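You operate a simulated robot arm through the tools that you are given. There is no shell and no other tool. Be economical: measure what you need, move in short steps, check, and stop when the job is done.

The job below is to be done with a simulated robot arm. You get a single attempt, and the scene is never put back.

Task
Fetch the blue pad and set it in the open top of the tool chest. Then count the grey pads on the top of the long table, then put as many of the rope bags from the top of the long table on the top of the desk. Then open the front shutter, put the white can on the front middle shelf, then shut the shutter. Then fetch the 5 A fuse from the top of the long table and stand it on top of the silver gauge. Then open the bottom drawer, put the blue can on the top of the desk away in the inside of the tool chest's bottom drawer and shut the drawer again. Then close the clear lid. Keep to this order. Set down upright: white can, fuse, blue can.

It is judged by the outcome, as a careful person would: the job done as asked, and still so three seconds after it is handed in. It fails if anything else is knocked over, pushed out of place, dropped, spilled or broken. Lids that push on must go on centred and level and be pressed home; caps that screw on are set level and turned clockwise until they are tight.

Robot
A 6-joint arm with a four-finger gripper on a trunk, on a base that drives. Base frame: it is fixed to the floor where the robot stands at the start and does not move with it; the origin is under the middle of the robot, x ahead of it, y to its left, z up; the surface under the hand at the start is at about z = 0.74. Units: m, rad, N and s.
Its first joint turns from -2.897 to 2.897 rad. Places, roughly: blue can [-0.75, -0.25, 0.75]; blue pad (10x8x3 cm) [0.6, 0.2, 0.8]; bottom drawer [-1.8, 0.6, 0.4]; clear lid [12.6, 0.3, 1.3]; front middle shelf [3.1, 2.7, 1]; front shutter [3.1, 2.5, 1.2]; fuse [1.25, 0, 0.75]; grey pad (12x7x3 cm) [1.5, -0.1, 0.8]; inside of the tool chest's bottom drawer [-1.8, 0.5, 0.3]; open top of the tool chest [-1.8, 0.5, 1.1]; rope bag [1, 0, 0.75]; silver gauge [1, 0.25, 0.75]; top of the desk [-0.8, -0.2, 0.7]; white can [1, 0, 0.75]. Payload 3.43 kg.
Tool frame: the origin (TCP) lies between the finger pads and is the grasp point; the fingertips stand 0.03 m ahead of it; z points along the fingers, y is the line along which they close. Largest opening 0.12 m; the body of the gripper starts 0.085 m behind the TCP.
Orientation is that of the tool frame in the base frame, as a unit quaternion [w, x, y, z]. With the fingers straight down and closing along the base's y, the tool's x points along the base's -x, its y along +y and its z along -z.

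Tools
- The arm moves only by the tool step_arm. Its argument "steps" is a list of rows, each a list of 7 numbers: the turn, a rotation vector about the tool's x, y, z in units of 4 degrees (1.0 is 4 degrees), then the shift along the tool's x, y, z in units of 25 mm (1.0 is 25 mm), then the finger opening in m, from 0 to 0.12. In form: [[wx, wy, wz, x, y, z, gripper], ...]. A call has 1 to 20 rows; each row shifts and turns the commanded pose from where the row before left it, along the tool's axes as they then stand. A call with a number of a shift or a turn outside -1 to 1 is refused whole. A row lasts 0.2 s, in which the tool goes at most 0.05 m and 0.15 rad; a call with a longer step from one row to the next is refused whole, and so is a gripper value outside its range. Where a pose cannot be reached the arm comes as near as it can. A force on the tool above 40 N (or 10 N above the force at the start of the call, whichever is more), or a blocked arm, ends the call early, and 0.2 s more pass. The fingers move at their own pace and stop on an object; they squeeze with about 30 N. The grip force told is the motor's: it shows also when the fingers shut on nothing. Time passes only in rows, and 0.2 s behind the last, so rows that do not move let the fingers close. It gives the time, the measured TCP pose, the force on the tool (base axes), the opening and the grip force at its end, in the units of the frame above (readings bear some noise), with the torque about the TCP (base axes, N m) and any sound that the robot's microphone picked up.
- Cameras (640 x 400 px; columns grow to the right, rows downward): "scene" is now at [-0.2407, 0.1517, 1.1743]; the picture's right is [-0.57, -0.82, 0.01], its down [-0.72, 0.50, -0.48] and it looks along [0.39, -0.28, -0.88] (base axes); focal length 214 px, centre (320, 200). "wrist" rides on the gripper at [0.071, -0.017, -0.121] in the tool frame; the picture's right is [0.23, 0.97, 0.00], its down [-0.81, 0.19, -0.55] and it looks along [-0.54, 0.13, 0.83] (tool axes); focal length 275 px, centre (320, 200). There is no depth. A picture from a camera that has moved, and an enlarged one, comes with that camera's place and axes in the base frame and with its lens.
- get_image(camera): a new picture of that camera. The clock stands still meanwhile.
- steer(legs): drives the robot by 1 to 6 legs, each [ahead, turn to the left] in m and rad, along the robot's own axes; the way and the turn of a leg run together, so that a leg with both is an arc; at most 1.5 m and 3.142 rad a leg. The arm and the cameras ride along, it lands a little off, and it stops where it bumps. It gives what a move gives.
- turn_head(pan, tilt): turns the head with the scene camera to pan (to the left, within 2.496 rad either way) and tilt (down, from -0.506 to 1.204), counted from straight ahead of the robot. It gives what a move gives.
- close_up(camera, box): a new picture of the part [left, top, right, bottom] of that camera's present view, enlarged. The clock stands still meanwhile.
- close_job(): hands the job in; it is judged then, once.

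Work in short steps. Places have to be worked out from the pictures, the camera data and where the tool is seen: move nearer, look again, correct. Check each grasp and each placing, and mend what went wrong. You have 493 turns and 254 pictures in all, those below and enlarged ones among them. Open the gripper and draw the arm clear of the work before you hand the job in, unless the task says otherwise.

The tools are called after "Emit:" as name(argument=value, ...) on one line, values as JSON. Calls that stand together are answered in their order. step_arm: Moves the arm, as the interface text tells. Its arguments: {"type":"object","properties":{"steps":{"type":"array","items":{"type":"array","items":{"type":"number"}}}},"required":["steps"]} The other tools are called the same way: steer (legs) drives the base; turn_head (pan, tilt) turns the head that bears the scene camera; get_image (camera) takes a picture; close_up (camera, box) takes an enlarged picture of a part of a camera's view; close_job () hands the job in.

At the start:

```text
time: 0.0
tcp_pos: [0.7167, 0.1377, 1.1332]
tool_rot: [-0.001, -0.001, 1.0, 0.0]
ft_force: [0.8, 0.2, 0.4]
torque: [0.02, -0.01, 0.0]
width: 0.1201
finger_force: 0.0
robot x, y, heading: [0.0002, -0.0038, -0.001]
head pan, tilt: [-0.609, 1.059]
```

scene: 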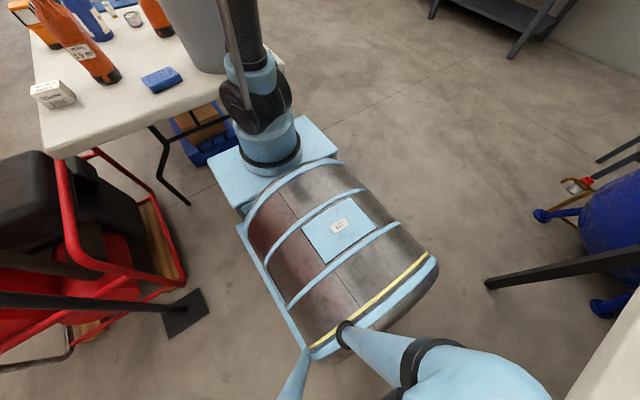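
wrist: 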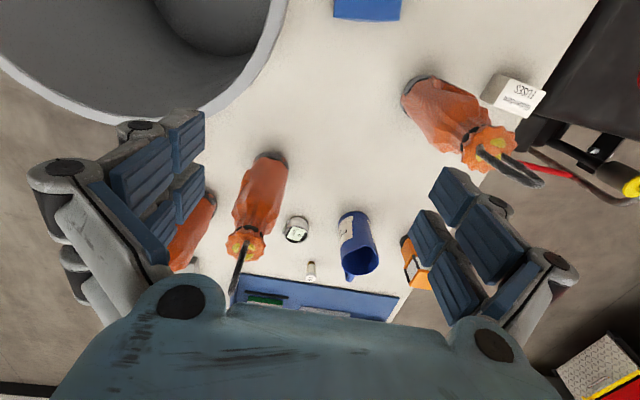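

The start pictures show a table in front with tools, a blue pad, and more. I'll look straight ahead with the head to survey.

Emit:
turn_head(pan=0.0, tilt=0.6)

Emit:
get_image(camera="scene")

```text
time: 1.0
tcp_pos: [0.7049, 0.1369, 1.1423]
tool_rot: [0.006, -0.002, 1.0, 0.001]
ft_force: [-0.6, 0.1, -0.1]
torque: [-0.01, 0.01, 0.01]
width: 0.1203
finger_force: 0.0
robot x, y, heading: [-0.0029, -0.0014, -0.002]
head pan, tilt: [0.0, 0.6]
```

```text
251 pictures are left
camera scene: at [-0.2057, 0.1892, 1.2098], right [0.0, -1.0, 0.0], down [-0.58, 0.0, -0.82], along [0.82, 0.0, -0.58], focal length 214 px, centre (320, 200)
```

scene: 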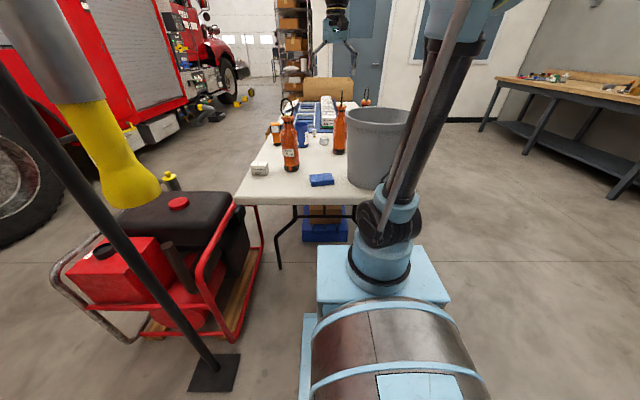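

A garage scene with the table ahead. I look around to learn where the chest, desk and shutter are.

Emit:
turn_head(pan=0.9, tilt=0.3)

Emit:
get_image(camera="scene")

Emit:
turn_head(pan=2.4, tilt=0.4)

Emit:
get_image(camera="scene")

Emit:
turn_head(pan=-2.2, tilt=0.4)

Emit:
get_image(camera="scene")

Emit:
turn_head(pan=-0.9, tilt=0.3)

Emit:
get_image(camera="scene")

```text
time: 2.2
tcp_pos: [0.7027, 0.1367, 1.1411]
tool_rot: [0.006, 0.0, 1.0, 0.0]
ft_force: [-0.7, -0.9, 0.2]
torque: [0.03, 0.01, 0.01]
width: 0.12
finger_force: 0.1
robot x, y, heading: [-0.0006, 0.0025, -0.002]
head pan, tilt: [0.901, 0.3]
```

```text
250 pictures are left
camera scene: at [-0.2357, 0.2625, 1.2378], right [0.78, -0.62, -0.01], down [-0.2, -0.23, -0.95], along [0.59, 0.75, -0.3], focal length 214 px, centre (320, 200)
```

scene: 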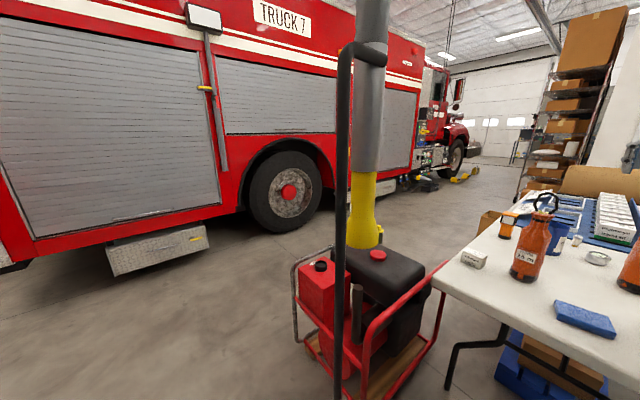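

```text
time: 3.8
tcp_pos: [0.704, 0.1376, 1.1424]
tool_rot: [0.005, 0.0, 1.0, 0.0]
ft_force: [0.1, 0.0, 0.0]
torque: [0.04, 0.02, 0.0]
width: 0.1197
finger_force: 0.0
robot x, y, heading: [0.0004, -0.0002, -0.0]
head pan, tilt: [2.4, 0.4]
```

```text
249 pictures are left
camera scene: at [-0.3621, 0.252, 1.2302], right [0.68, 0.74, -0.01], down [0.27, -0.26, -0.92], along [-0.68, 0.62, -0.38], focal length 214 px, centre (320, 200)
```

scene: 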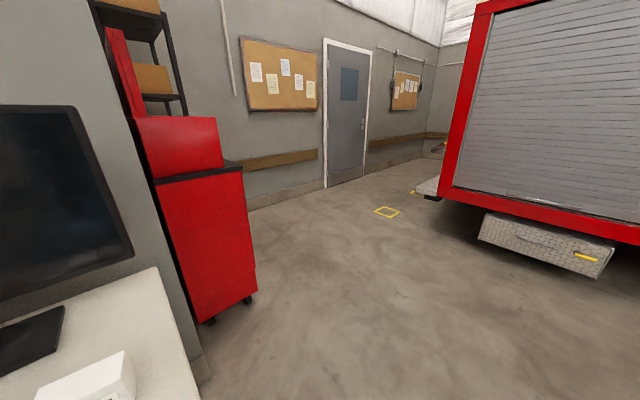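

```text
time: 7.5
tcp_pos: [0.7038, 0.1377, 1.1425]
tool_rot: [0.005, -0.001, 1.0, 0.0]
ft_force: [1.1, -0.2, -0.3]
torque: [0.0, -0.02, -0.03]
width: 0.12
finger_force: 0.0
robot x, y, heading: [-0.0001, 0.0001, 0.003]
head pan, tilt: [-2.201, 0.4]
```

```text
248 pictures are left
camera scene: at [-0.3485, 0.1145, 1.23], right [-0.81, 0.59, 0.01], down [0.22, 0.31, -0.92], along [-0.55, -0.74, -0.38], focal length 214 px, centre (320, 200)
```

scene: 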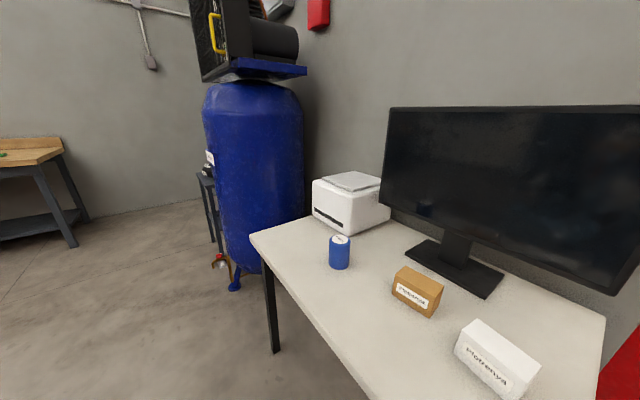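

```text
time: 8.9
tcp_pos: [0.705, 0.1366, 1.1402]
tool_rot: [0.005, -0.001, 1.0, 0.0]
ft_force: [0.5, -0.8, -0.5]
torque: [0.06, -0.03, 0.0]
width: 0.1198
finger_force: 0.1
robot x, y, heading: [0.0005, -0.0019, 0.003]
head pan, tilt: [-0.901, 0.3]
```

```text
247 pictures are left
camera scene: at [-0.2359, 0.1161, 1.2378], right [-0.78, -0.62, 0.01], down [-0.2, 0.23, -0.95], along [0.59, -0.75, -0.3], focal length 214 px, centre (320, 200)
```

scene: 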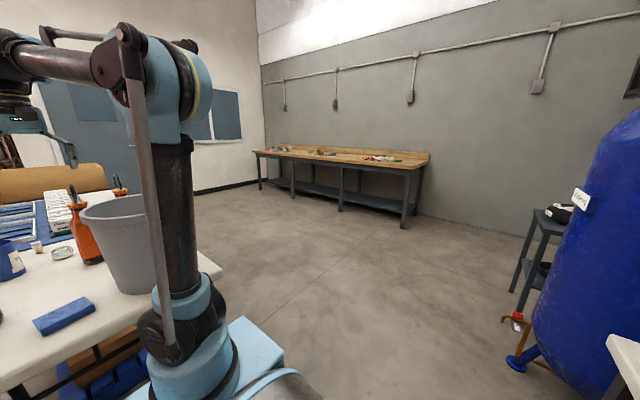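

The chest stands behind me, desk on the right-rear, truck with shutters to the left. The pad appears near (0.57, 0.185); I move the hand above it, clear of the grey bin, and look with the wrist camera.

Emit:
step_arm(steps=[[0, 0, 0, 1, 0.4, 0, 0.12], [0, 0, 0, 1, 0.4, 0, 0.12], [0, 0, 0, 1, 0.4, 0, 0.12], [0, 0, 0, 1, 0.4, 0, 0.12], [0, 0, 0, 1, 0.3, 0, 0.12]])

Emit:
get_image(camera="wrist")

Emit:
turn_head(pan=0.0, tilt=0.4)

Emit:
get_image(camera="scene")

```text
time: 10.2
tcp_pos: [0.5796, 0.1834, 1.1416]
tool_rot: [0.006, -0.002, 1.0, 0.001]
ft_force: [0.3, 1.4, -0.1]
torque: [0.0, 0.02, 0.03]
width: 0.1199
finger_force: 0.0
robot x, y, heading: [0.0032, -0.0072, 0.002]
head pan, tilt: [-0.901, 0.3]
```

```text
246 pictures are left
camera wrist: at [0.5051, 0.1678, 1.2601], right [-0.23, 0.97, 0.0], down [0.8, 0.19, 0.56], along [0.55, 0.13, -0.83], focal length 275 px, centre (320, 200)
```

wrist: 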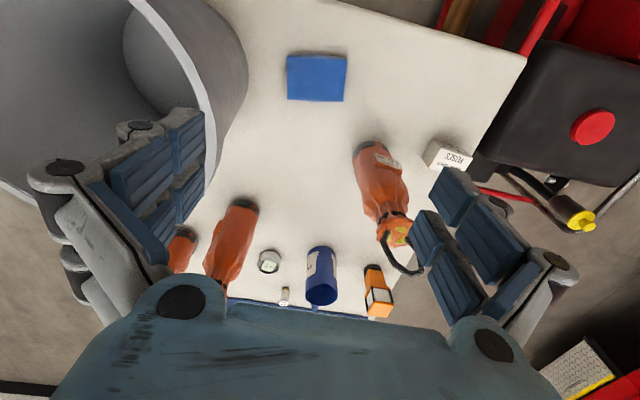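

```text
time: 11.3
tcp_pos: [0.5789, 0.1842, 1.1423]
tool_rot: [0.005, -0.001, 1.0, 0.0]
ft_force: [-0.9, 0.3, 0.0]
torque: [-0.02, 0.02, 0.0]
width: 0.12
finger_force: 0.0
robot x, y, heading: [0.0026, -0.0017, 0.004]
head pan, tilt: [0.0, 0.4]
```

```text
245 pictures are left
camera scene: at [-0.2013, 0.1893, 1.2281], right [0.0, -1.0, 0.0], down [-0.4, 0.0, -0.92], along [0.92, 0.0, -0.4], focal length 214 px, centre (320, 200)
```

scene: 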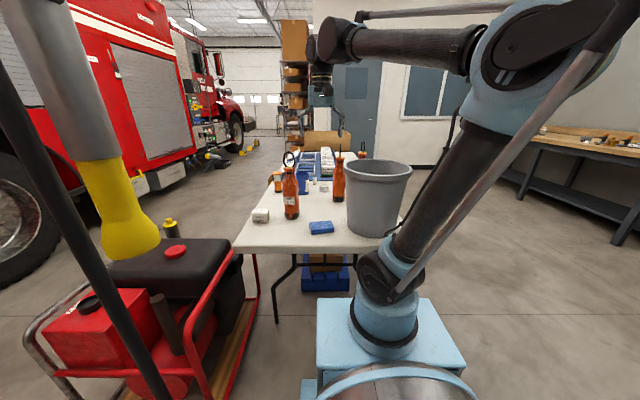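

Pad centre works out near (0.592, 0.184), 8 cm side along base x. I'll turn the hand 90° so the fingers close along x (clear of the bin).

Emit:
step_arm(steps=[[0, 0, 1, 0, 0, 0, 0.12], [0, 0, 1, 0, 0, 0, 0.12], [0, 0, 1, 0, 0, 0, 0.12], [0, 0, 1, 0, 0, 0, 0.12], [0, 0, 1, 0, 0, 0, 0.12], [0, 0, 1, 0, 0, 0, 0.12], [0, 0, 1, 0, 0, 0, 0.12], [0, 0, 1, 0, 0, 0, 0.12], [0, 0, 1, 0, 0, 0, 0.12], [0, 0, 1, 0, 0, 0, 0.12], [0, 0, 1, 0, 0, 0, 0.12], [0, 0, 1, 0, 0, 0, 0.12], [0, 0, 1, 0, 0, 0, 0.12], [0, 0, 1, 0, 0, 0, 0.12], [0, 0, 1, 0, 0, 0, 0.12], [0, 0, 1, 0, 0, 0, 0.12], [0, 0, 1, 0, 0, 0, 0.12], [0, 0, 1, 0, 0, 0, 0.12], [0, 0, 1, 0, 0, 0, 0.12], [0, 0, 1, 0, 0, 0, 0.12]])

Emit:
step_arm(steps=[[0, 0, 1, 0, 0, 1, 0.12], [0, 0, 1, 0, 0.5, 1, 0.12], [0, 0, 0.5, 0, 0, 1, 0.12], [0, 0, 0, 0, 0, 1, 0.12], [0, 0, 0, 0, 0, 1, 0.12], [0, 0, 0, 0, 0, 1, 0.12]])

Emit:
get_image(camera="wrist")

```text
time: 15.6
tcp_pos: [0.5788, 0.1838, 1.1398]
tool_rot: [0.004, 0.643, 0.766, 0.003]
ft_force: [-0.3, 0.0, -0.1]
torque: [-0.02, 0.0, 0.01]
width: 0.1198
finger_force: 0.2
robot x, y, heading: [-0.0011, -0.0031, 0.001]
head pan, tilt: [0.0, 0.4]
```

```text
time: 16.9
tcp_pos: [0.5928, 0.1844, 0.9896]
tool_rot: [0.003, 0.706, 0.708, 0.003]
ft_force: [0.1, 0.3, 0.4]
torque: [-0.02, 0.02, -0.02]
width: 0.1199
finger_force: 0.0
robot x, y, heading: [0.0018, -0.0011, 0.001]
head pan, tilt: [0.0, 0.4]
```

```text
244 pictures are left
camera wrist: at [0.5737, 0.256, 1.11], right [0.97, 0.23, 0.01], down [0.19, -0.81, 0.55], along [0.14, -0.54, -0.83], focal length 275 px, centre (320, 200)
```

wrist: 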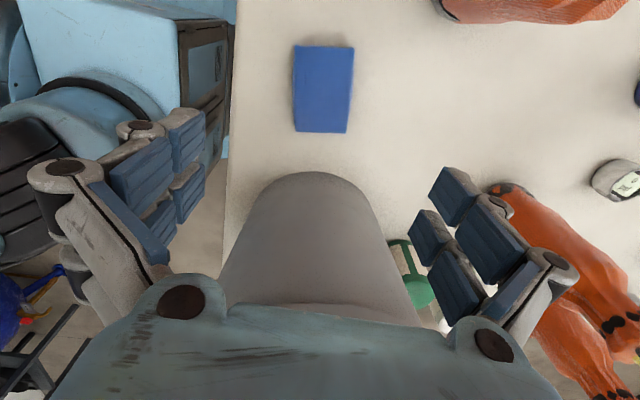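

Pad centre reads about (0.596, 0.186). Descend over it to fingertips just above the table, stopping a little higher to check.

Emit:
step_arm(steps=[[0, 0, 0, 0.1, 0.1, 1, 0.12], [0, 0, 0, 0, 0, 1, 0.12], [0, 0, 0, 0, 0, 1, 0.12], [0, 0, 0, 0, 0, 1, 0.12], [0, 0, 0, 0, 0, 1, 0.12], [0, 0, 0, 0, 0, 1, 0.12], [0, 0, 0, 0, 0, 1, 0.12]])

Emit:
get_image(camera="wrist")

Emit:
get_image(camera="scene")

```text
time: 18.6
tcp_pos: [0.5977, 0.188, 0.8164]
tool_rot: [0.004, 0.706, 0.708, 0.004]
ft_force: [-0.5, 0.3, -0.8]
torque: [-0.04, 0.01, 0.0]
width: 0.1202
finger_force: 0.2
robot x, y, heading: [-0.0013, -0.0009, -0.001]
head pan, tilt: [0.0, 0.4]
```

```text
243 pictures are left
camera wrist: at [0.578, 0.2598, 0.9356], right [0.97, 0.23, 0.01], down [0.19, -0.81, 0.55], along [0.14, -0.54, -0.83], focal length 275 px, centre (320, 200)
```

wrist: 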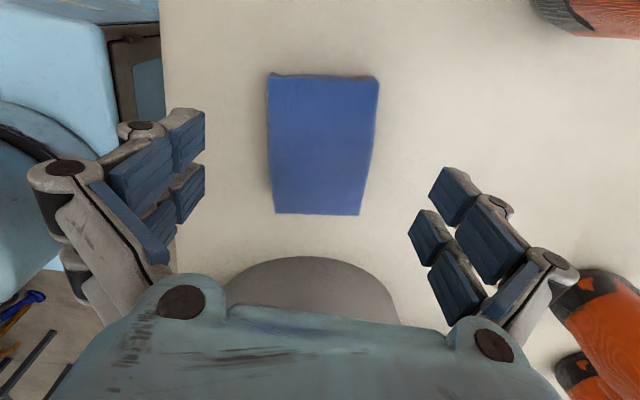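

```text
242 pictures are left
camera scene: at [-0.2013, 0.1893, 1.228], right [0.0, -1.0, 0.0], down [-0.4, 0.0, -0.92], along [0.92, 0.0, -0.4], focal length 214 px, centre (320, 200)
```

scene: 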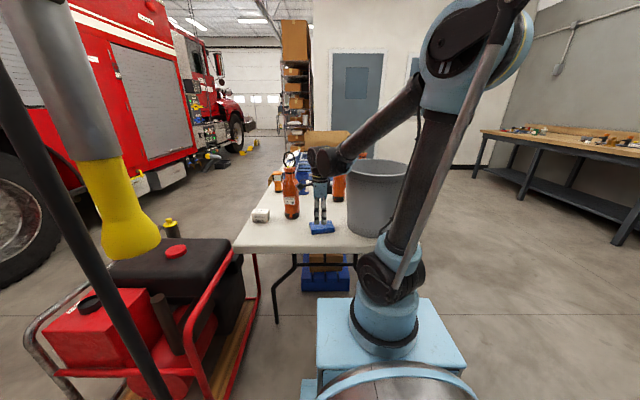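

Well centred. Descend to TCP z ≈ 0.778 and close.

Emit:
step_arm(steps=[[0, 0, 0, 0, 0, 0.8, 0.12], [0, 0, 0, 0, 0, 0.7, 0.12], [0, 0, 0, 0, 0, 0, 0.12], [0, 0, 0, 0, 0, 0, 0.06], [0, 0, 0, 0, 0, 0, 0.06], [0, 0, 0, 0, 0, 0, 0.06]])

```text
time: 19.9
tcp_pos: [0.5969, 0.1877, 0.7788]
tool_rot: [0.004, 0.707, 0.707, 0.003]
ft_force: [0.8, 1.2, 9.6]
torque: [-0.07, -0.09, 0.25]
width: 0.0784
finger_force: 30.2
robot x, y, heading: [0.0017, 0.0004, 0.002]
head pan, tilt: [0.0, 0.4]
```

Gripped at 7.8 cm. Lift straight up.

Emit:
step_arm(steps=[[0, 0, 0, 0, 0, -0.6, 0.06], [0, 0, 0, 0, 0, -1, 0.06], [0, 0, 0, 0, 0, -1, 0.06], [0, 0, 0, 0, 0, -1, 0.06], [0, 0, 0, 0, 0, -1, 0.06], [0, 0, 0, 0, 0, -1, 0.06], [0, 0, 0, 0, 0, -1, 0.06], [0, 0, 0, 0, 0, -1, 0.06], [0, 0, 0, 0, 0, -1, 0.06], [0, 0, 0, 0, 0, -1, 0.06], [0, 0, 0, 0, 0, -1, 0.06], [0, 0, 0, 0, 0, -1, 0.06], [0, 0, 0, 0, 0, -1, 0.06], [0, 0, 0, 0, 0, -1, 0.06], [0, 0, 0, 0, 0, -1, 0.06]])

Emit:
get_image(camera="wrist")

Emit:
turn_head(pan=2.496, tilt=0.9)

Emit:
get_image(camera="scene")

```text
time: 23.1
tcp_pos: [0.5923, 0.1893, 1.1436]
tool_rot: [0.003, 0.706, 0.708, 0.003]
ft_force: [-0.5, -0.4, 0.2]
torque: [0.0, 0.02, 0.05]
width: 0.0771
finger_force: 29.6
robot x, y, heading: [-0.0017, 0.0014, 0.002]
head pan, tilt: [0.0, 0.4]
```

```text
241 pictures are left
camera wrist: at [0.5741, 0.2612, 1.2628], right [0.97, 0.23, 0.01], down [0.19, -0.81, 0.55], along [0.14, -0.54, -0.83], focal length 275 px, centre (320, 200)
```

wrist: 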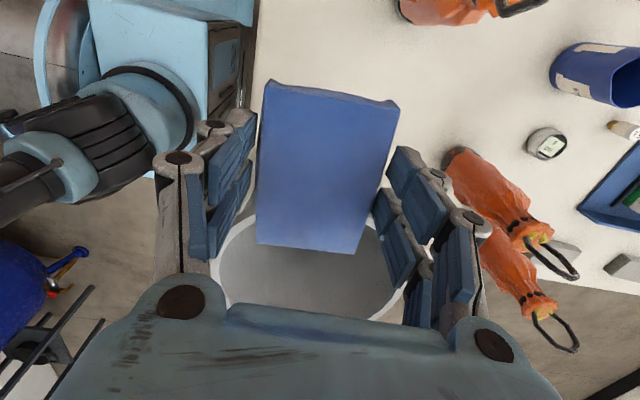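

```text
time: 25.4
tcp_pos: [0.592, 0.1881, 1.1422]
tool_rot: [0.004, 0.706, 0.708, 0.004]
ft_force: [0.5, 0.3, -0.6]
torque: [0.01, 0.0, 0.02]
width: 0.076
finger_force: 29.4
robot x, y, heading: [-0.0036, -0.0018, -0.004]
head pan, tilt: [2.496, 0.901]
```

```text
240 pictures are left
camera scene: at [-0.3548, 0.2348, 1.1871], right [0.6, 0.8, -0.01], down [0.62, -0.47, -0.63], along [-0.51, 0.37, -0.78], focal length 214 px, centre (320, 200)
```

scene: 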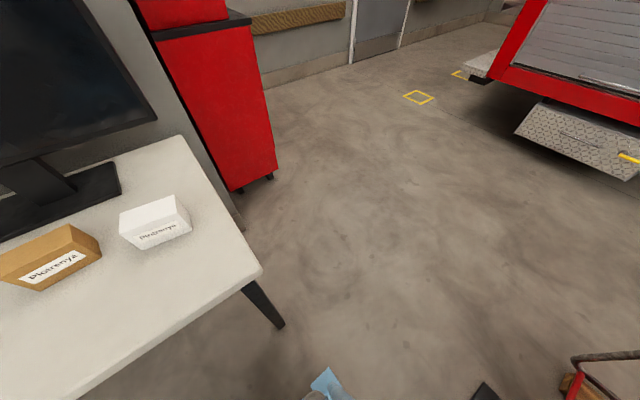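

Pad is held. Before driving, I check the left side obstacles (a pole and a hose) with the head.

Emit:
turn_head(pan=1.0, tilt=0.9)

Emit:
get_image(camera="scene")

Emit:
turn_head(pan=0.6, tilt=-0.1)

Emit:
get_image(camera="scene")

Emit:
turn_head(pan=-2.2, tilt=1.0)

Emit:
get_image(camera="scene")

```text
time: 27.0
tcp_pos: [0.5931, 0.1883, 1.1426]
tool_rot: [0.003, 0.706, 0.708, 0.003]
ft_force: [-0.8, 0.6, -1.4]
torque: [0.01, 0.02, -0.02]
width: 0.0754
finger_force: 30.0
robot x, y, heading: [-0.0004, 0.0003, 0.0]
head pan, tilt: [1.0, 0.901]
```

```text
239 pictures are left
camera scene: at [-0.2537, 0.2529, 1.1857], right [0.84, -0.54, -0.01], down [-0.43, -0.66, -0.62], along [0.33, 0.52, -0.79], focal length 214 px, centre (320, 200)
```

scene: 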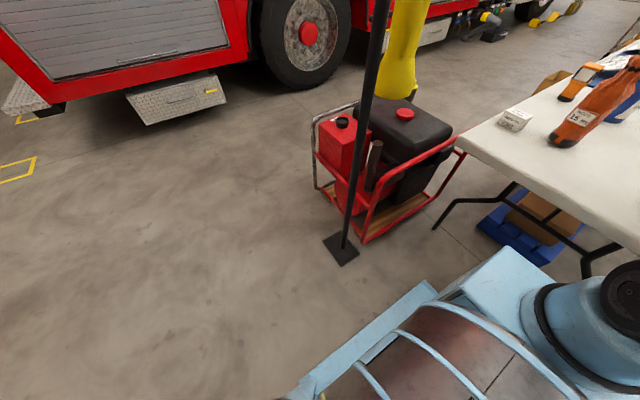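

```text
time: 28.3
tcp_pos: [0.593, 0.1882, 1.1428]
tool_rot: [0.004, 0.706, 0.708, 0.004]
ft_force: [-0.7, 0.0, -1.1]
torque: [0.01, 0.01, 0.01]
width: 0.075
finger_force: 30.3
robot x, y, heading: [0.0014, -0.0003, -0.001]
head pan, tilt: [0.6, -0.099]
```

```text
238 pictures are left
camera scene: at [-0.2215, 0.2385, 1.2741], right [0.56, -0.83, -0.01], down [0.07, 0.06, -1.0], along [0.82, 0.56, 0.09], focal length 214 px, centre (320, 200)
```

scene: 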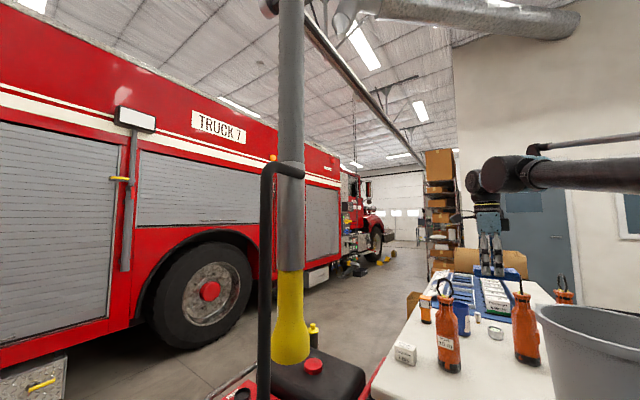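

```text
time: 30.8
tcp_pos: [0.5932, 0.1897, 1.1426]
tool_rot: [0.004, 0.706, 0.708, 0.004]
ft_force: [0.6, 0.0, -0.6]
torque: [0.02, -0.02, -0.03]
width: 0.0744
finger_force: 30.1
robot x, y, heading: [-0.0029, -0.0025, -0.0]
head pan, tilt: [-2.201, 1.0]
```

```text
237 pictures are left
camera scene: at [-0.3356, 0.133, 1.1796], right [-0.81, 0.59, 0.01], down [0.49, 0.68, -0.55], along [-0.33, -0.44, -0.84], focal length 214 px, centre (320, 200)
```

scene: 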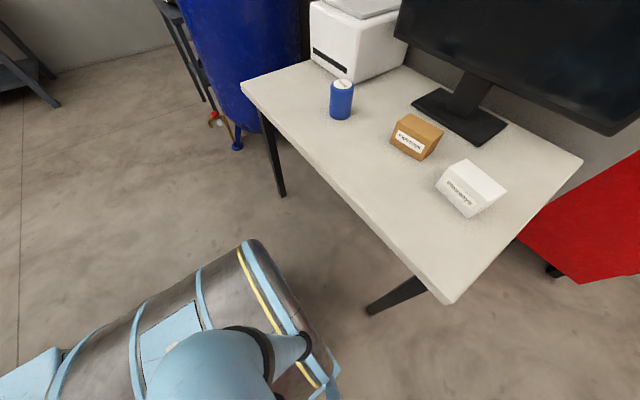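

Clear route: retract the arm, turn left to heading ~2.0, drive between pole (0.15, 0.66) and desk corner (-0.57, 0.23). First retract and raise.

Emit:
step_arm(steps=[[0, 0, 0, 0, 0, -1, 0.06], [0, 0, 0, 0, -1, -1, 0.06], [0, 0, 0, 0, -1, -1, 0.06], [0, 0, 0, -0.5, -1, -1, 0.06], [0, 0, 0, -0.5, -1, 0, 0.06], [0, 0, 0, -0.5, -1, 0, 0.06], [0, 0, 0, 0, -0.5, 0, 0.06]])

Emit:
turn_head(pan=0.3, tilt=0.3)

Emit:
get_image(camera="scene")

```text
time: 32.4
tcp_pos: [0.4559, 0.1508, 1.2432]
tool_rot: [0.003, 0.707, 0.708, 0.003]
ft_force: [0.6, 0.3, 0.1]
torque: [0.02, 0.02, 0.01]
width: 0.0743
finger_force: 29.9
robot x, y, heading: [0.0018, -0.0015, -0.001]
head pan, tilt: [-2.201, 1.0]
```

```text
time: 34.6
tcp_pos: [0.456, 0.1517, 1.2428]
tool_rot: [0.004, 0.707, 0.708, 0.004]
ft_force: [0.8, 0.2, -0.5]
torque: [0.02, -0.04, 0.03]
width: 0.0743
finger_force: 30.0
robot x, y, heading: [0.0017, -0.0035, 0.0]
head pan, tilt: [0.3, 0.3]
```

```text
236 pictures are left
camera scene: at [-0.2047, 0.2169, 1.2373], right [0.29, -0.96, 0.0], down [-0.3, -0.09, -0.95], along [0.91, 0.28, -0.31], focal length 214 px, centre (320, 200)
```

scene: 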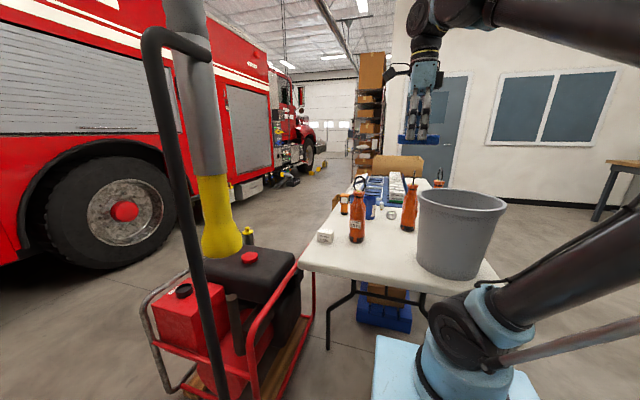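

Arm is tucked. Turn left to heading 2.0.

Emit:
steer(legs=[[0, 2.0]])

Emit:
get_image(camera="scene")

```text
time: 40.5
tcp_pos: [-0.3371, 0.3388, 1.2427]
tool_rot: [-0.001, -0.229, 0.973, 0.005]
ft_force: [0.4, 0.4, -0.8]
torque: [0.02, 0.0, 0.05]
width: 0.0742
finger_force: 29.6
robot x, y, heading: [0.0136, -0.0011, 2.027]
head pan, tilt: [0.3, 0.3]
```

```text
235 pictures are left
camera scene: at [-0.093, -0.2776, 1.2373], right [0.73, 0.69, 0.0], down [0.21, -0.23, -0.95], along [-0.66, 0.69, -0.31], focal length 214 px, centre (320, 200)
```

scene: 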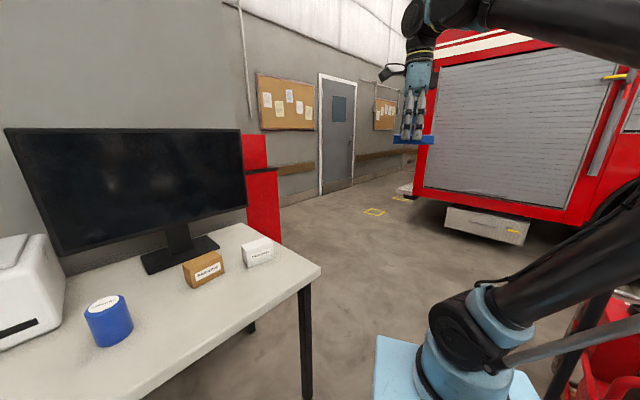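

Turned. Drive ahead 0.9 m, then turn to face -x.

Emit:
steer(legs=[[0.95, 0], [0, 1.11]])

Emit:
get_image(camera="scene")

```text
time: 48.7
tcp_pos: [-0.8405, 0.6926, 1.2473]
tool_rot: [-0.009, -0.702, 0.712, 0.007]
ft_force: [-0.4, 0.8, -0.5]
torque: [0.0, -0.03, 0.02]
width: 0.0744
finger_force: 30.3
robot x, y, heading: [-0.3996, 0.8509, 3.125]
head pan, tilt: [0.3, 0.3]
```

```text
234 pictures are left
camera scene: at [-0.1957, 0.634, 1.2373], right [-0.28, 0.96, 0.0], down [0.3, 0.08, -0.95], along [-0.91, -0.27, -0.31], focal length 214 px, centre (320, 200)
```

scene: 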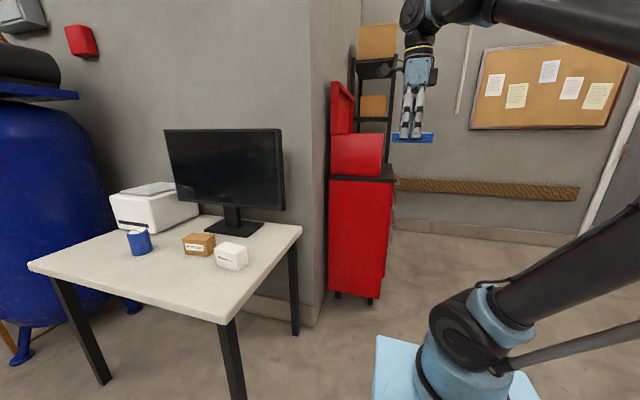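

The chest is ahead-left, rim around z≈1.2. I raise the hand first, then drive closer.

Emit:
step_arm(steps=[[0, 0, 0, 0, 0, -1, 0.06], [0, 0, 0, 0, 0, -1, 0.06], [0, 0, 0, 0, 0, -1, 0.06], [0, 0, 0, 0, 0, -1, 0.06], [0, 0, 0, 0, 0, -1, 0.06], [0, 0, 0, 0, 0, -1, 0.06]])

Emit:
steer(legs=[[0.55, 0.0]])

Emit:
get_image(camera="scene")

Emit:
get_image(camera="wrist")

```text
time: 50.1
tcp_pos: [-0.8203, 0.6952, 1.4028]
tool_rot: [-0.012, -0.702, 0.712, 0.012]
ft_force: [-0.3, 0.3, -1.0]
torque: [0.02, 0.01, 0.01]
width: 0.0744
finger_force: 30.1
robot x, y, heading: [-0.3962, 0.8546, 3.125]
head pan, tilt: [0.3, 0.3]
```

```text
time: 53.3
tcp_pos: [-1.3644, 0.7032, 1.4029]
tool_rot: [-0.012, -0.703, 0.711, 0.012]
ft_force: [-0.6, -0.1, -0.8]
torque: [0.02, -0.01, 0.02]
width: 0.0744
finger_force: 30.2
robot x, y, heading: [-0.9381, 0.8627, 3.13]
head pan, tilt: [0.3, 0.3]
```

```text
233 pictures are left
camera scene: at [-0.7388, 0.6427, 1.2373], right [-0.28, 0.96, 0.0], down [0.3, 0.08, -0.95], along [-0.91, -0.27, -0.31], focal length 214 px, centre (320, 200)
```

scene: 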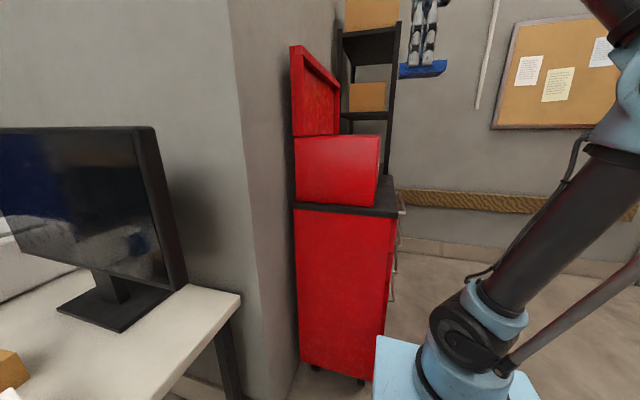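

```text
232 pictures are left
camera wrist: at [-1.3451, 0.6312, 1.5222], right [-0.98, -0.22, 0.03], down [-0.16, 0.81, 0.56], along [-0.15, 0.54, -0.83], focal length 275 px, centre (320, 200)
```

wrist: 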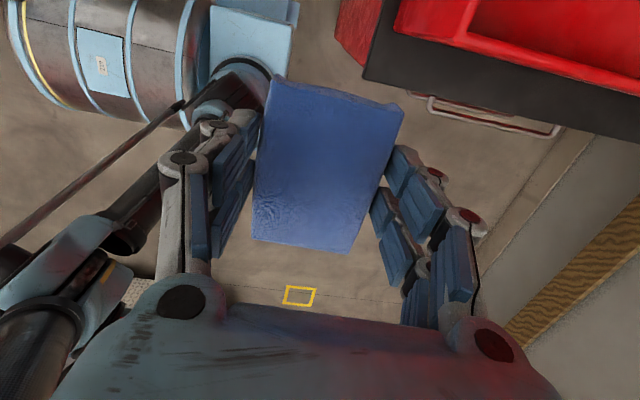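

The wrist shows the open tray: rim z≈1.21, near end x≈-1.43, y about 0.38–0.62, lid standing at the back. I'll turn the hand back 90° so the camera stays away from the lid.

Emit:
step_arm(steps=[[0, 0, -1, 0, 0, 0, 0.06], [0, 0, -1, 0, 0, 0, 0.06], [0, 0, -1, 0, 0, 0, 0.06], [0, 0, -1, 0, 0, 0, 0.06], [0, 0, -1, 0, 0, 0, 0.06], [0, 0, -1, 0, 0, 0, 0.06], [0, 0, -1, 0, 0, 0, 0.06], [0, 0, -1, 0, 0, 0, 0.06], [0, 0, -1, 0, 0, 0, 0.06], [0, 0, -1, 0, 0, 0, 0.06], [0, 0, -1, 0, 0, 0, 0.06], [0, 0, -1, 0, 0, 0, 0.06], [0, 0, -1, 0, 0, 0, 0.06], [0, 0, -1, 0, 0, 0, 0.06], [0, 0, -1, 0, 0, 0, 0.06], [0, 0, -1, 0, 0, 0, 0.06], [0, 0, -1, 0, 0, 0, 0.06], [0, 0, -1, 0, 0, 0, 0.06], [0, 0, -1, 0, 0, 0, 0.06], [0, 0, -1, 0, 0, 0, 0.06]])

Emit:
step_arm(steps=[[0, 0, -1, -1, 0, 0, 0.06], [0, 0, -1, -1, -0.5, 0, 0.06], [0, 0, -0.6, -1, -1, 0, 0.06], [0, 0, 0, -1, -1, 0, 0.06], [0, 0, 0, -1, -1, 0, 0.06], [0, 0, 0, -1, -1, 0, 0.06]])

Emit:
get_image(camera="wrist")

```text
time: 57.5
tcp_pos: [-1.3476, 0.7035, 1.4076]
tool_rot: [0.003, 0.995, -0.093, -0.023]
ft_force: [0.2, 0.5, -0.4]
torque: [0.05, -0.02, 0.0]
width: 0.0746
finger_force: 30.1
robot x, y, heading: [-0.9366, 0.8628, 3.129]
head pan, tilt: [0.3, 0.3]
```

```text
time: 58.9
tcp_pos: [-1.4929, 0.8223, 1.4143]
tool_rot: [0.001, 1.0, -0.003, -0.024]
ft_force: [0.2, 0.6, -0.2]
torque: [0.02, 0.07, 0.02]
width: 0.0744
finger_force: 30.0
robot x, y, heading: [-0.9428, 0.8621, 3.13]
head pan, tilt: [0.3, 0.3]
```

```text
231 pictures are left
camera wrist: at [-1.4171, 0.8399, 1.5309], right [0.22, -0.97, -0.01], down [-0.78, -0.19, 0.59], along [-0.58, -0.13, -0.81], focal length 275 px, centre (320, 200)
```

wrist: 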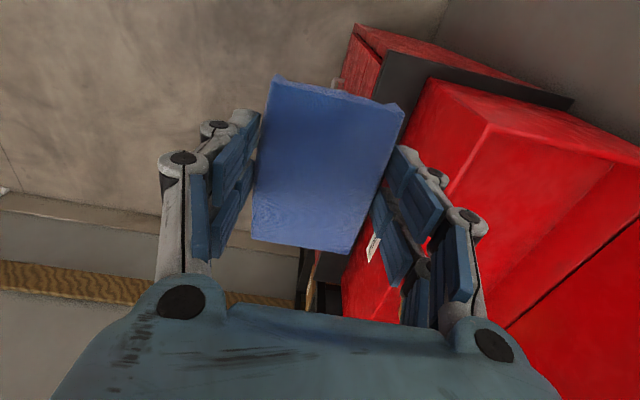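

I moved y the wrong way (tool y is now base −y). Correct toward (-1.65, 0.50), also levelling the slight tilt.

Emit:
step_arm(steps=[[0, 0.35, 0, -0.5, 1, 0, 0.06], [0, 0.34, 0, -0.5, 1, 0, 0.06], [0, 0, 0, -0.5, 1, 0, 0.06], [0, 0, 0, -0.5, 1, 0, 0.06], [0, 0, 0, -0.5, 1, 0, 0.06], [0, 0, 0, -0.5, 1, 0, 0.06], [0, 0, 0, -0.5, 1, 0, 0.06], [0, 0, 0, -0.5, 1, 0, 0.06], [0, 0, 0, -0.5, 1, 0, 0.06], [0, 0, 0, -0.5, 1, 0, 0.06], [0, 0, 0, -0.5, 1, 0, 0.06], [0, 0, 0, -0.5, 1, 0, 0.06]])

Emit:
get_image(camera="wrist")

Emit:
get_image(camera="scene")

```text
time: 61.5
tcp_pos: [-1.6285, 0.5533, 1.4066]
tool_rot: [0.003, 1.0, -0.003, 0.0]
ft_force: [-0.3, -0.5, -0.1]
torque: [0.02, 0.01, 0.01]
width: 0.0745
finger_force: 29.6
out of reach, approached as far as the arm can: row 11, 12
robot x, y, heading: [-0.9419, 0.8646, 3.123]
head pan, tilt: [0.3, 0.3]
```

```text
230 pictures are left
camera wrist: at [-1.5575, 0.5698, 1.5261], right [0.22, -0.97, 0.0], down [-0.81, -0.19, 0.55], along [-0.54, -0.13, -0.83], focal length 275 px, centre (320, 200)
```

wrist: 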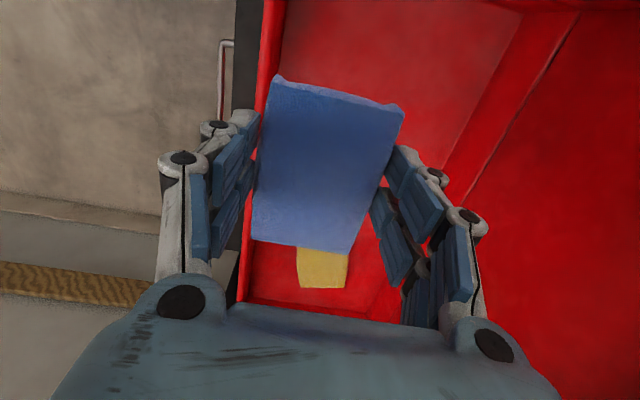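

```text
229 pictures are left
camera scene: at [-0.739, 0.6426, 1.2374], right [-0.28, 0.96, 0.0], down [0.3, 0.08, -0.95], along [-0.91, -0.27, -0.31], focal length 214 px, centre (320, 200)
```

scene: 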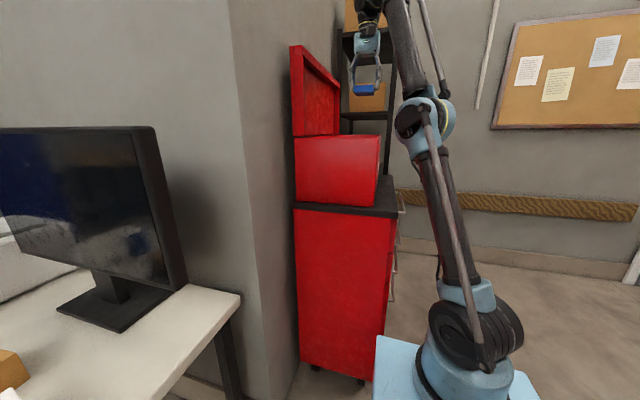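

A yellow pad already lies at the far end of the tray; there's room at this end. Lower slightly and centre at y≈0.50.

Emit:
step_arm(steps=[[0, 0, 0, 0.6, 0, 1, 0.06], [0, 0, 0, 0.5, 0.5, 1, 0.06], [0, 0, 0, 0, 1, 1, 0.06], [0, 0, 0, 0, 0.6, 0, 0.06]])

Emit:
get_image(camera="wrist")

```text
time: 62.5
tcp_pos: [-1.6014, 0.5002, 1.3316]
tool_rot: [0.001, 1.0, -0.003, 0.001]
ft_force: [0.3, 0.1, 0.4]
torque: [-0.05, 0.02, 0.0]
width: 0.0745
finger_force: 30.0
robot x, y, heading: [-0.9404, 0.8621, 3.126]
head pan, tilt: [0.3, 0.3]
```

```text
228 pictures are left
camera wrist: at [-1.5306, 0.5169, 1.451], right [0.22, -0.97, 0.0], down [-0.81, -0.19, 0.55], along [-0.54, -0.13, -0.83], focal length 275 px, centre (320, 200)
```

wrist: 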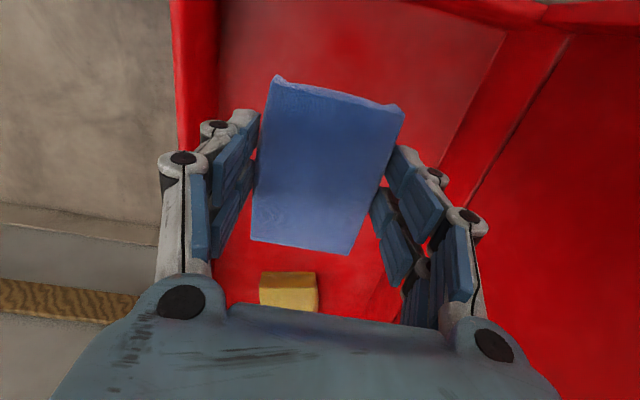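

Centred within the tray. Descend gently, watching force.

Emit:
step_arm(steps=[[0, 0, 0, 0, 0, 1, 0.06], [0, 0, 0, 0, 0, 1, 0.06], [0, 0, 0, 0, 0, 1, 0.06], [0, 0, 0, 0, 0, 1, 0.06], [0, 0, 0, 0, 0, 0.5, 0.06], [0, 0, 0, 0, 0, 0.5, 0.06]])

Emit:
get_image(camera="wrist")

Emit:
get_image(camera="scene")

```text
time: 63.9
tcp_pos: [-1.6012, 0.5, 1.2057]
tool_rot: [0.001, 1.0, -0.002, 0.001]
ft_force: [1.0, 0.2, -1.2]
torque: [-0.01, 0.0, -0.04]
width: 0.0744
finger_force: 29.7
robot x, y, heading: [-0.9393, 0.8634, 3.125]
head pan, tilt: [0.3, 0.3]
```

```text
227 pictures are left
camera wrist: at [-1.5304, 0.5178, 1.3258], right [0.22, -0.97, 0.0], down [-0.81, -0.19, 0.55], along [-0.54, -0.13, -0.83], focal length 275 px, centre (320, 200)
```

wrist: 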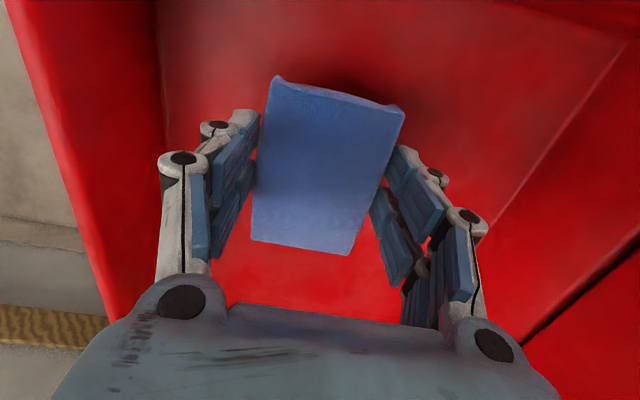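

```text
226 pictures are left
camera scene: at [-0.7389, 0.6427, 1.2374], right [-0.28, 0.96, 0.0], down [0.3, 0.08, -0.95], along [-0.91, -0.27, -0.31], focal length 214 px, centre (320, 200)
```

scene: 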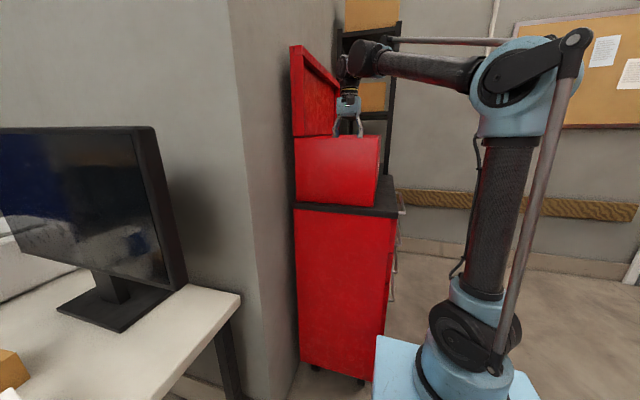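

Still no contact; continue down in smaller steps.

Emit:
step_arm(steps=[[0, 0, 0, 0, 0, 0.5, 0.06], [0, 0, 0, 0, 0, 0.5, 0.06], [0, 0, 0, 0, 0, 0.5, 0.06], [0, 0, 0, 0, 0, 0.4, 0.06], [0, 0, 0, 0, 0, 0.4, 0.06], [0, 0, 0, 0, 0, 0.4, 0.06], [0, 0, 0, 0, 0, 0.4, 0.06], [0, 0, 0, 0, 0, 0.4, 0.06]])

Emit:
get_image(camera="wrist")

```text
time: 64.9
tcp_pos: [-1.5866, 0.4984, 1.1681]
tool_rot: [0.001, 1.0, -0.003, -0.007]
ft_force: [-2.7, -1.0, -1.4]
torque: [0.02, -0.23, -0.02]
width: 0.0742
finger_force: 30.5
robot x, y, heading: [-0.942, 0.8653, 3.129]
head pan, tilt: [0.3, 0.3]
stopped in row 5: the force on the tool passed its limit at 67 N (the readings are from after the stop); the commanded pose is now the measured one
```

```text
225 pictures are left
camera wrist: at [-1.5147, 0.5163, 1.287], right [0.23, -0.97, 0.0], down [-0.81, -0.19, 0.56], along [-0.55, -0.13, -0.83], focal length 275 px, centre (320, 200)
```

wrist: 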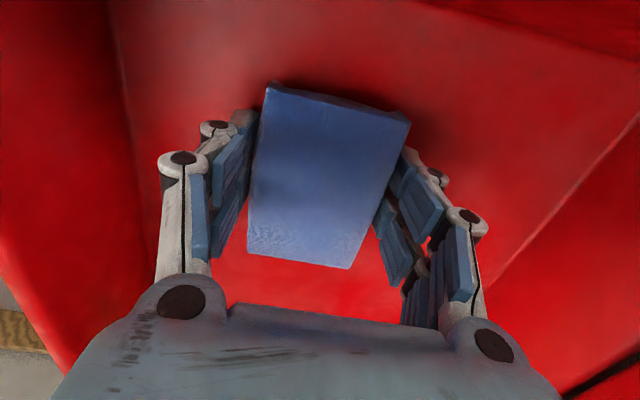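

Contact (likely the pad on the tray floor ~1.10); it rebounded a bit. I go down again in small steps.

Emit:
step_arm(steps=[[0, 0, 0, 0, 0, 0.2, 0.06], [0, 0, 0, 0, 0, 0.2, 0.06], [0, 0, 0, 0, 0, 0.2, 0.06], [0, 0, 0, 0, 0, 0.1, 0.06], [0, 0, 0, 0, 0, 0.1, 0.06], [0, 0, 0, 0, 0, 0.1, 0.06], [0, 0, 0, 0, 0, 0.1, 0.06]])

Emit:
get_image(camera="wrist")

Emit:
get_image(camera="scene")

```text
time: 65.5
tcp_pos: [-1.5725, 0.499, 1.1687]
tool_rot: [0.002, 1.0, -0.002, -0.013]
ft_force: [-3.1, -1.5, -2.3]
torque: [0.13, -0.25, -0.01]
width: 0.074
finger_force: 30.1
robot x, y, heading: [-0.9381, 0.8602, 3.13]
head pan, tilt: [0.3, 0.3]
stopped in row 3: the force on the tool passed its limit at 53 N (the readings are from after the stop); the commanded pose is now the measured one
```

```text
224 pictures are left
camera wrist: at [-1.4998, 0.5163, 1.2864], right [0.23, -0.97, 0.0], down [-0.8, -0.19, 0.57], along [-0.56, -0.13, -0.82], focal length 275 px, centre (320, 200)
```

wrist: 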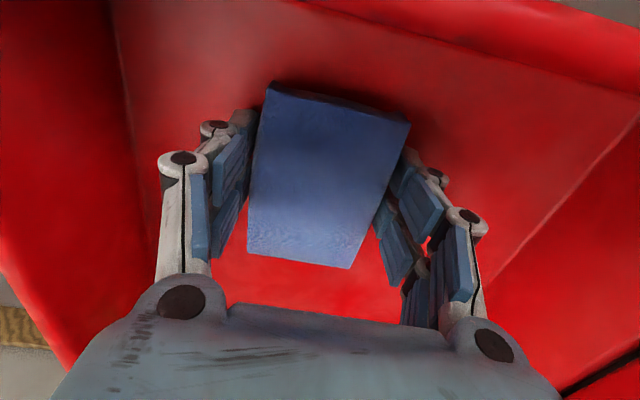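

```text
223 pictures are left
camera scene: at [-0.7399, 0.6423, 1.2375], right [-0.28, 0.96, 0.0], down [0.3, 0.08, -0.95], along [-0.91, -0.27, -0.31], focal length 214 px, centre (320, 200)
```

scene: 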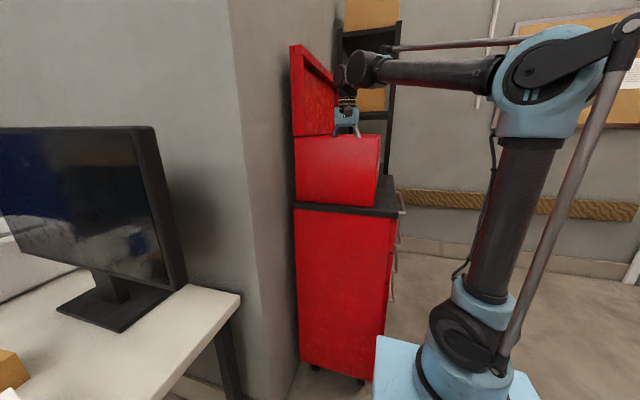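

Geometry puts the tray floor at about z 1.13, so the pad (bottom 4 cm below TCP) rests on it. Release gently.

Emit:
step_arm(steps=[[0, 0, 0, 0, 0, 0.1, 0.06], [0, 0, 0, 0, 0, 0, 0.085], [0, 0, 0, 0, 0, 0, 0.1], [0, 0, 0, 0, 0, 0, 0.105], [0, 0, 0, 0, 0, 0, 0.105]])

Emit:
get_image(camera="wrist")

```text
time: 66.7
tcp_pos: [-1.5731, 0.4994, 1.167]
tool_rot: [0.001, 1.0, -0.003, -0.013]
ft_force: [-0.3, 0.1, 0.4]
torque: [0.0, -0.01, 0.0]
width: 0.1049
finger_force: 0.0
robot x, y, heading: [-0.9427, 0.8653, 3.129]
head pan, tilt: [0.3, 0.3]
```

```text
222 pictures are left
camera wrist: at [-1.4994, 0.5169, 1.2846], right [0.23, -0.97, 0.0], down [-0.8, -0.19, 0.57], along [-0.56, -0.13, -0.82], focal length 275 px, centre (320, 200)
```

wrist: 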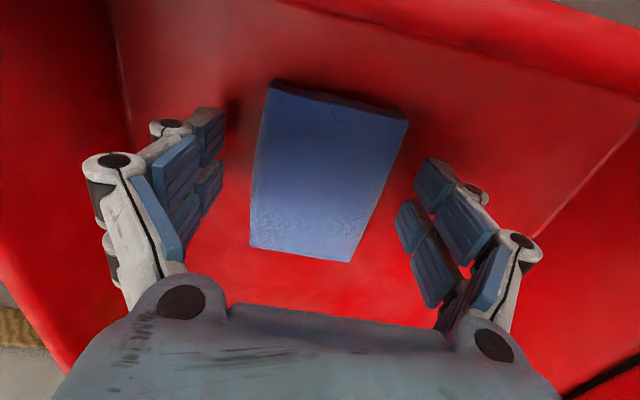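

Released on the tray floor without a fall. Rise straight up.

Emit:
step_arm(steps=[[0, 0, 0, 0, 0, -0.5, 0.105], [0, 0, 0, 0, 0, -1, 0.105], [0, 0, 0, 0, 0, -1, 0.105], [0, 0, 0, 0, 0, -1, 0.105], [0, 0, 0, 0, 0, -1, 0.105], [0, 0, 0, 0, 0, -1, 0.105], [0, 0, 0, 0, 0, -1, 0.105], [0, 0, 0, 0.5, 0, -1, 0.105], [0, 0.3, 0, 1, 0, 0, 0.105], [0, 0, 0, 1, -1, 0, 0.105], [0, 0, 0, 1, -1, 0, 0.105]])

Emit:
get_image(camera="wrist")

```text
time: 69.1
tcp_pos: [-1.4823, 0.5482, 1.3498]
tool_rot: [0.002, 1.0, -0.003, -0.002]
ft_force: [-0.1, -0.3, -0.1]
torque: [0.06, -0.08, -0.03]
width: 0.1049
finger_force: 0.1
robot x, y, heading: [-0.9412, 0.865, 3.129]
head pan, tilt: [0.3, 0.3]
```

```text
221 pictures are left
camera wrist: at [-1.4111, 0.566, 1.4708], right [0.23, -0.97, 0.0], down [-0.81, -0.19, 0.56], along [-0.54, -0.13, -0.83], focal length 275 px, centre (320, 200)
```

wrist: 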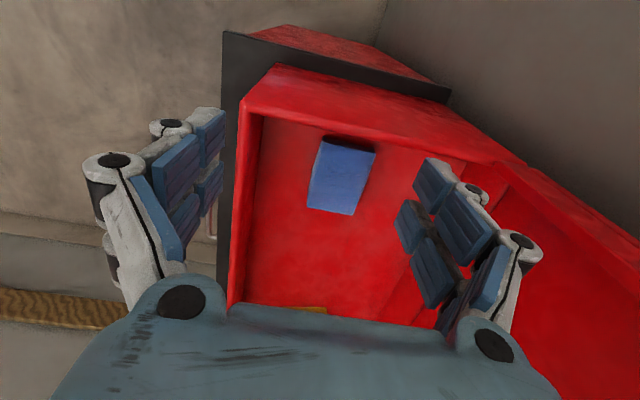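

Blue pad lies flat in the tray: step one done. Retract the arm toward the front of the robot, then reverse back the way I came.

Emit:
step_arm(steps=[[0, 0, 0, 1, -1, 0, 0.105], [0, 0, 0, 1, -1, 0, 0.105], [0, 0, 0, 0.5, -1, 0, 0.105], [0, 0, 0, 0, -1, 0, 0.105], [0, 0, 0, 0, -1, 0, 0.105], [0, 0, 0, 0, -1, 0, 0.105], [0, 0, 0, 0, -1, 0, 0.105], [0, 0, 0, 0, -1, 0, 0.105], [0, 0, 0, 0, -1, 0, 0.105]])

Emit:
steer(legs=[[-0.55, 0], [0, -1.1]])

```text
time: 71.1
tcp_pos: [-1.4174, 0.7747, 1.3537]
tool_rot: [0.002, 1.0, -0.003, -0.003]
ft_force: [-0.4, 0.1, 0.6]
torque: [0.01, -0.05, 0.02]
width: 0.1047
finger_force: 0.0
robot x, y, heading: [-0.9394, 0.8639, 3.127]
head pan, tilt: [0.3, 0.3]
```

```text
time: 77.4
tcp_pos: [-0.6958, 1.2385, 1.3531]
tool_rot: [0.0, 0.856, -0.516, -0.003]
ft_force: [0.7, -0.2, 0.9]
torque: [0.0, 0.0, -0.01]
width: 0.1049
finger_force: 0.1
robot x, y, heading: [-0.3998, 0.8577, 2.045]
head pan, tilt: [0.3, 0.3]
```

Reverse back to the start spot, then turn left to heading about -1.4 to go round the right side of the table.

Emit:
steer(legs=[[-0.95, 0], [0, 2.84]])

Emit:
turn_head(pan=0.0, tilt=0.5)

Emit:
get_image(camera="scene")

```text
time: 89.8
tcp_pos: [0.1539, -0.4202, 1.3577]
tool_rot: [0.007, 0.668, 0.744, -0.004]
ft_force: [0.1, -0.2, 0.0]
torque: [0.01, -0.01, -0.02]
width: 0.1049
finger_force: 0.0
robot x, y, heading: [0.0083, 0.029, -1.467]
head pan, tilt: [0.3, 0.3]
```

```text
time: 90.6
tcp_pos: [0.1522, -0.4046, 1.3633]
tool_rot: [0.012, 0.668, 0.744, -0.008]
ft_force: [0.2, -0.2, 0.6]
torque: [-0.01, -0.03, 0.02]
width: 0.1051
finger_force: 0.0
robot x, y, heading: [0.0056, 0.0274, -1.474]
head pan, tilt: [0.0, 0.499]
```

```text
220 pictures are left
camera scene: at [0.1742, 0.2488, 1.219], right [-0.99, -0.1, 0.0], down [-0.05, 0.49, -0.87], along [0.09, -0.87, -0.49], focal length 214 px, centre (320, 200)
```

scene: 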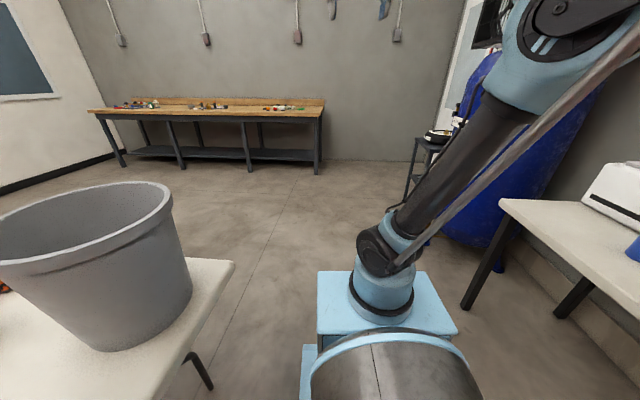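

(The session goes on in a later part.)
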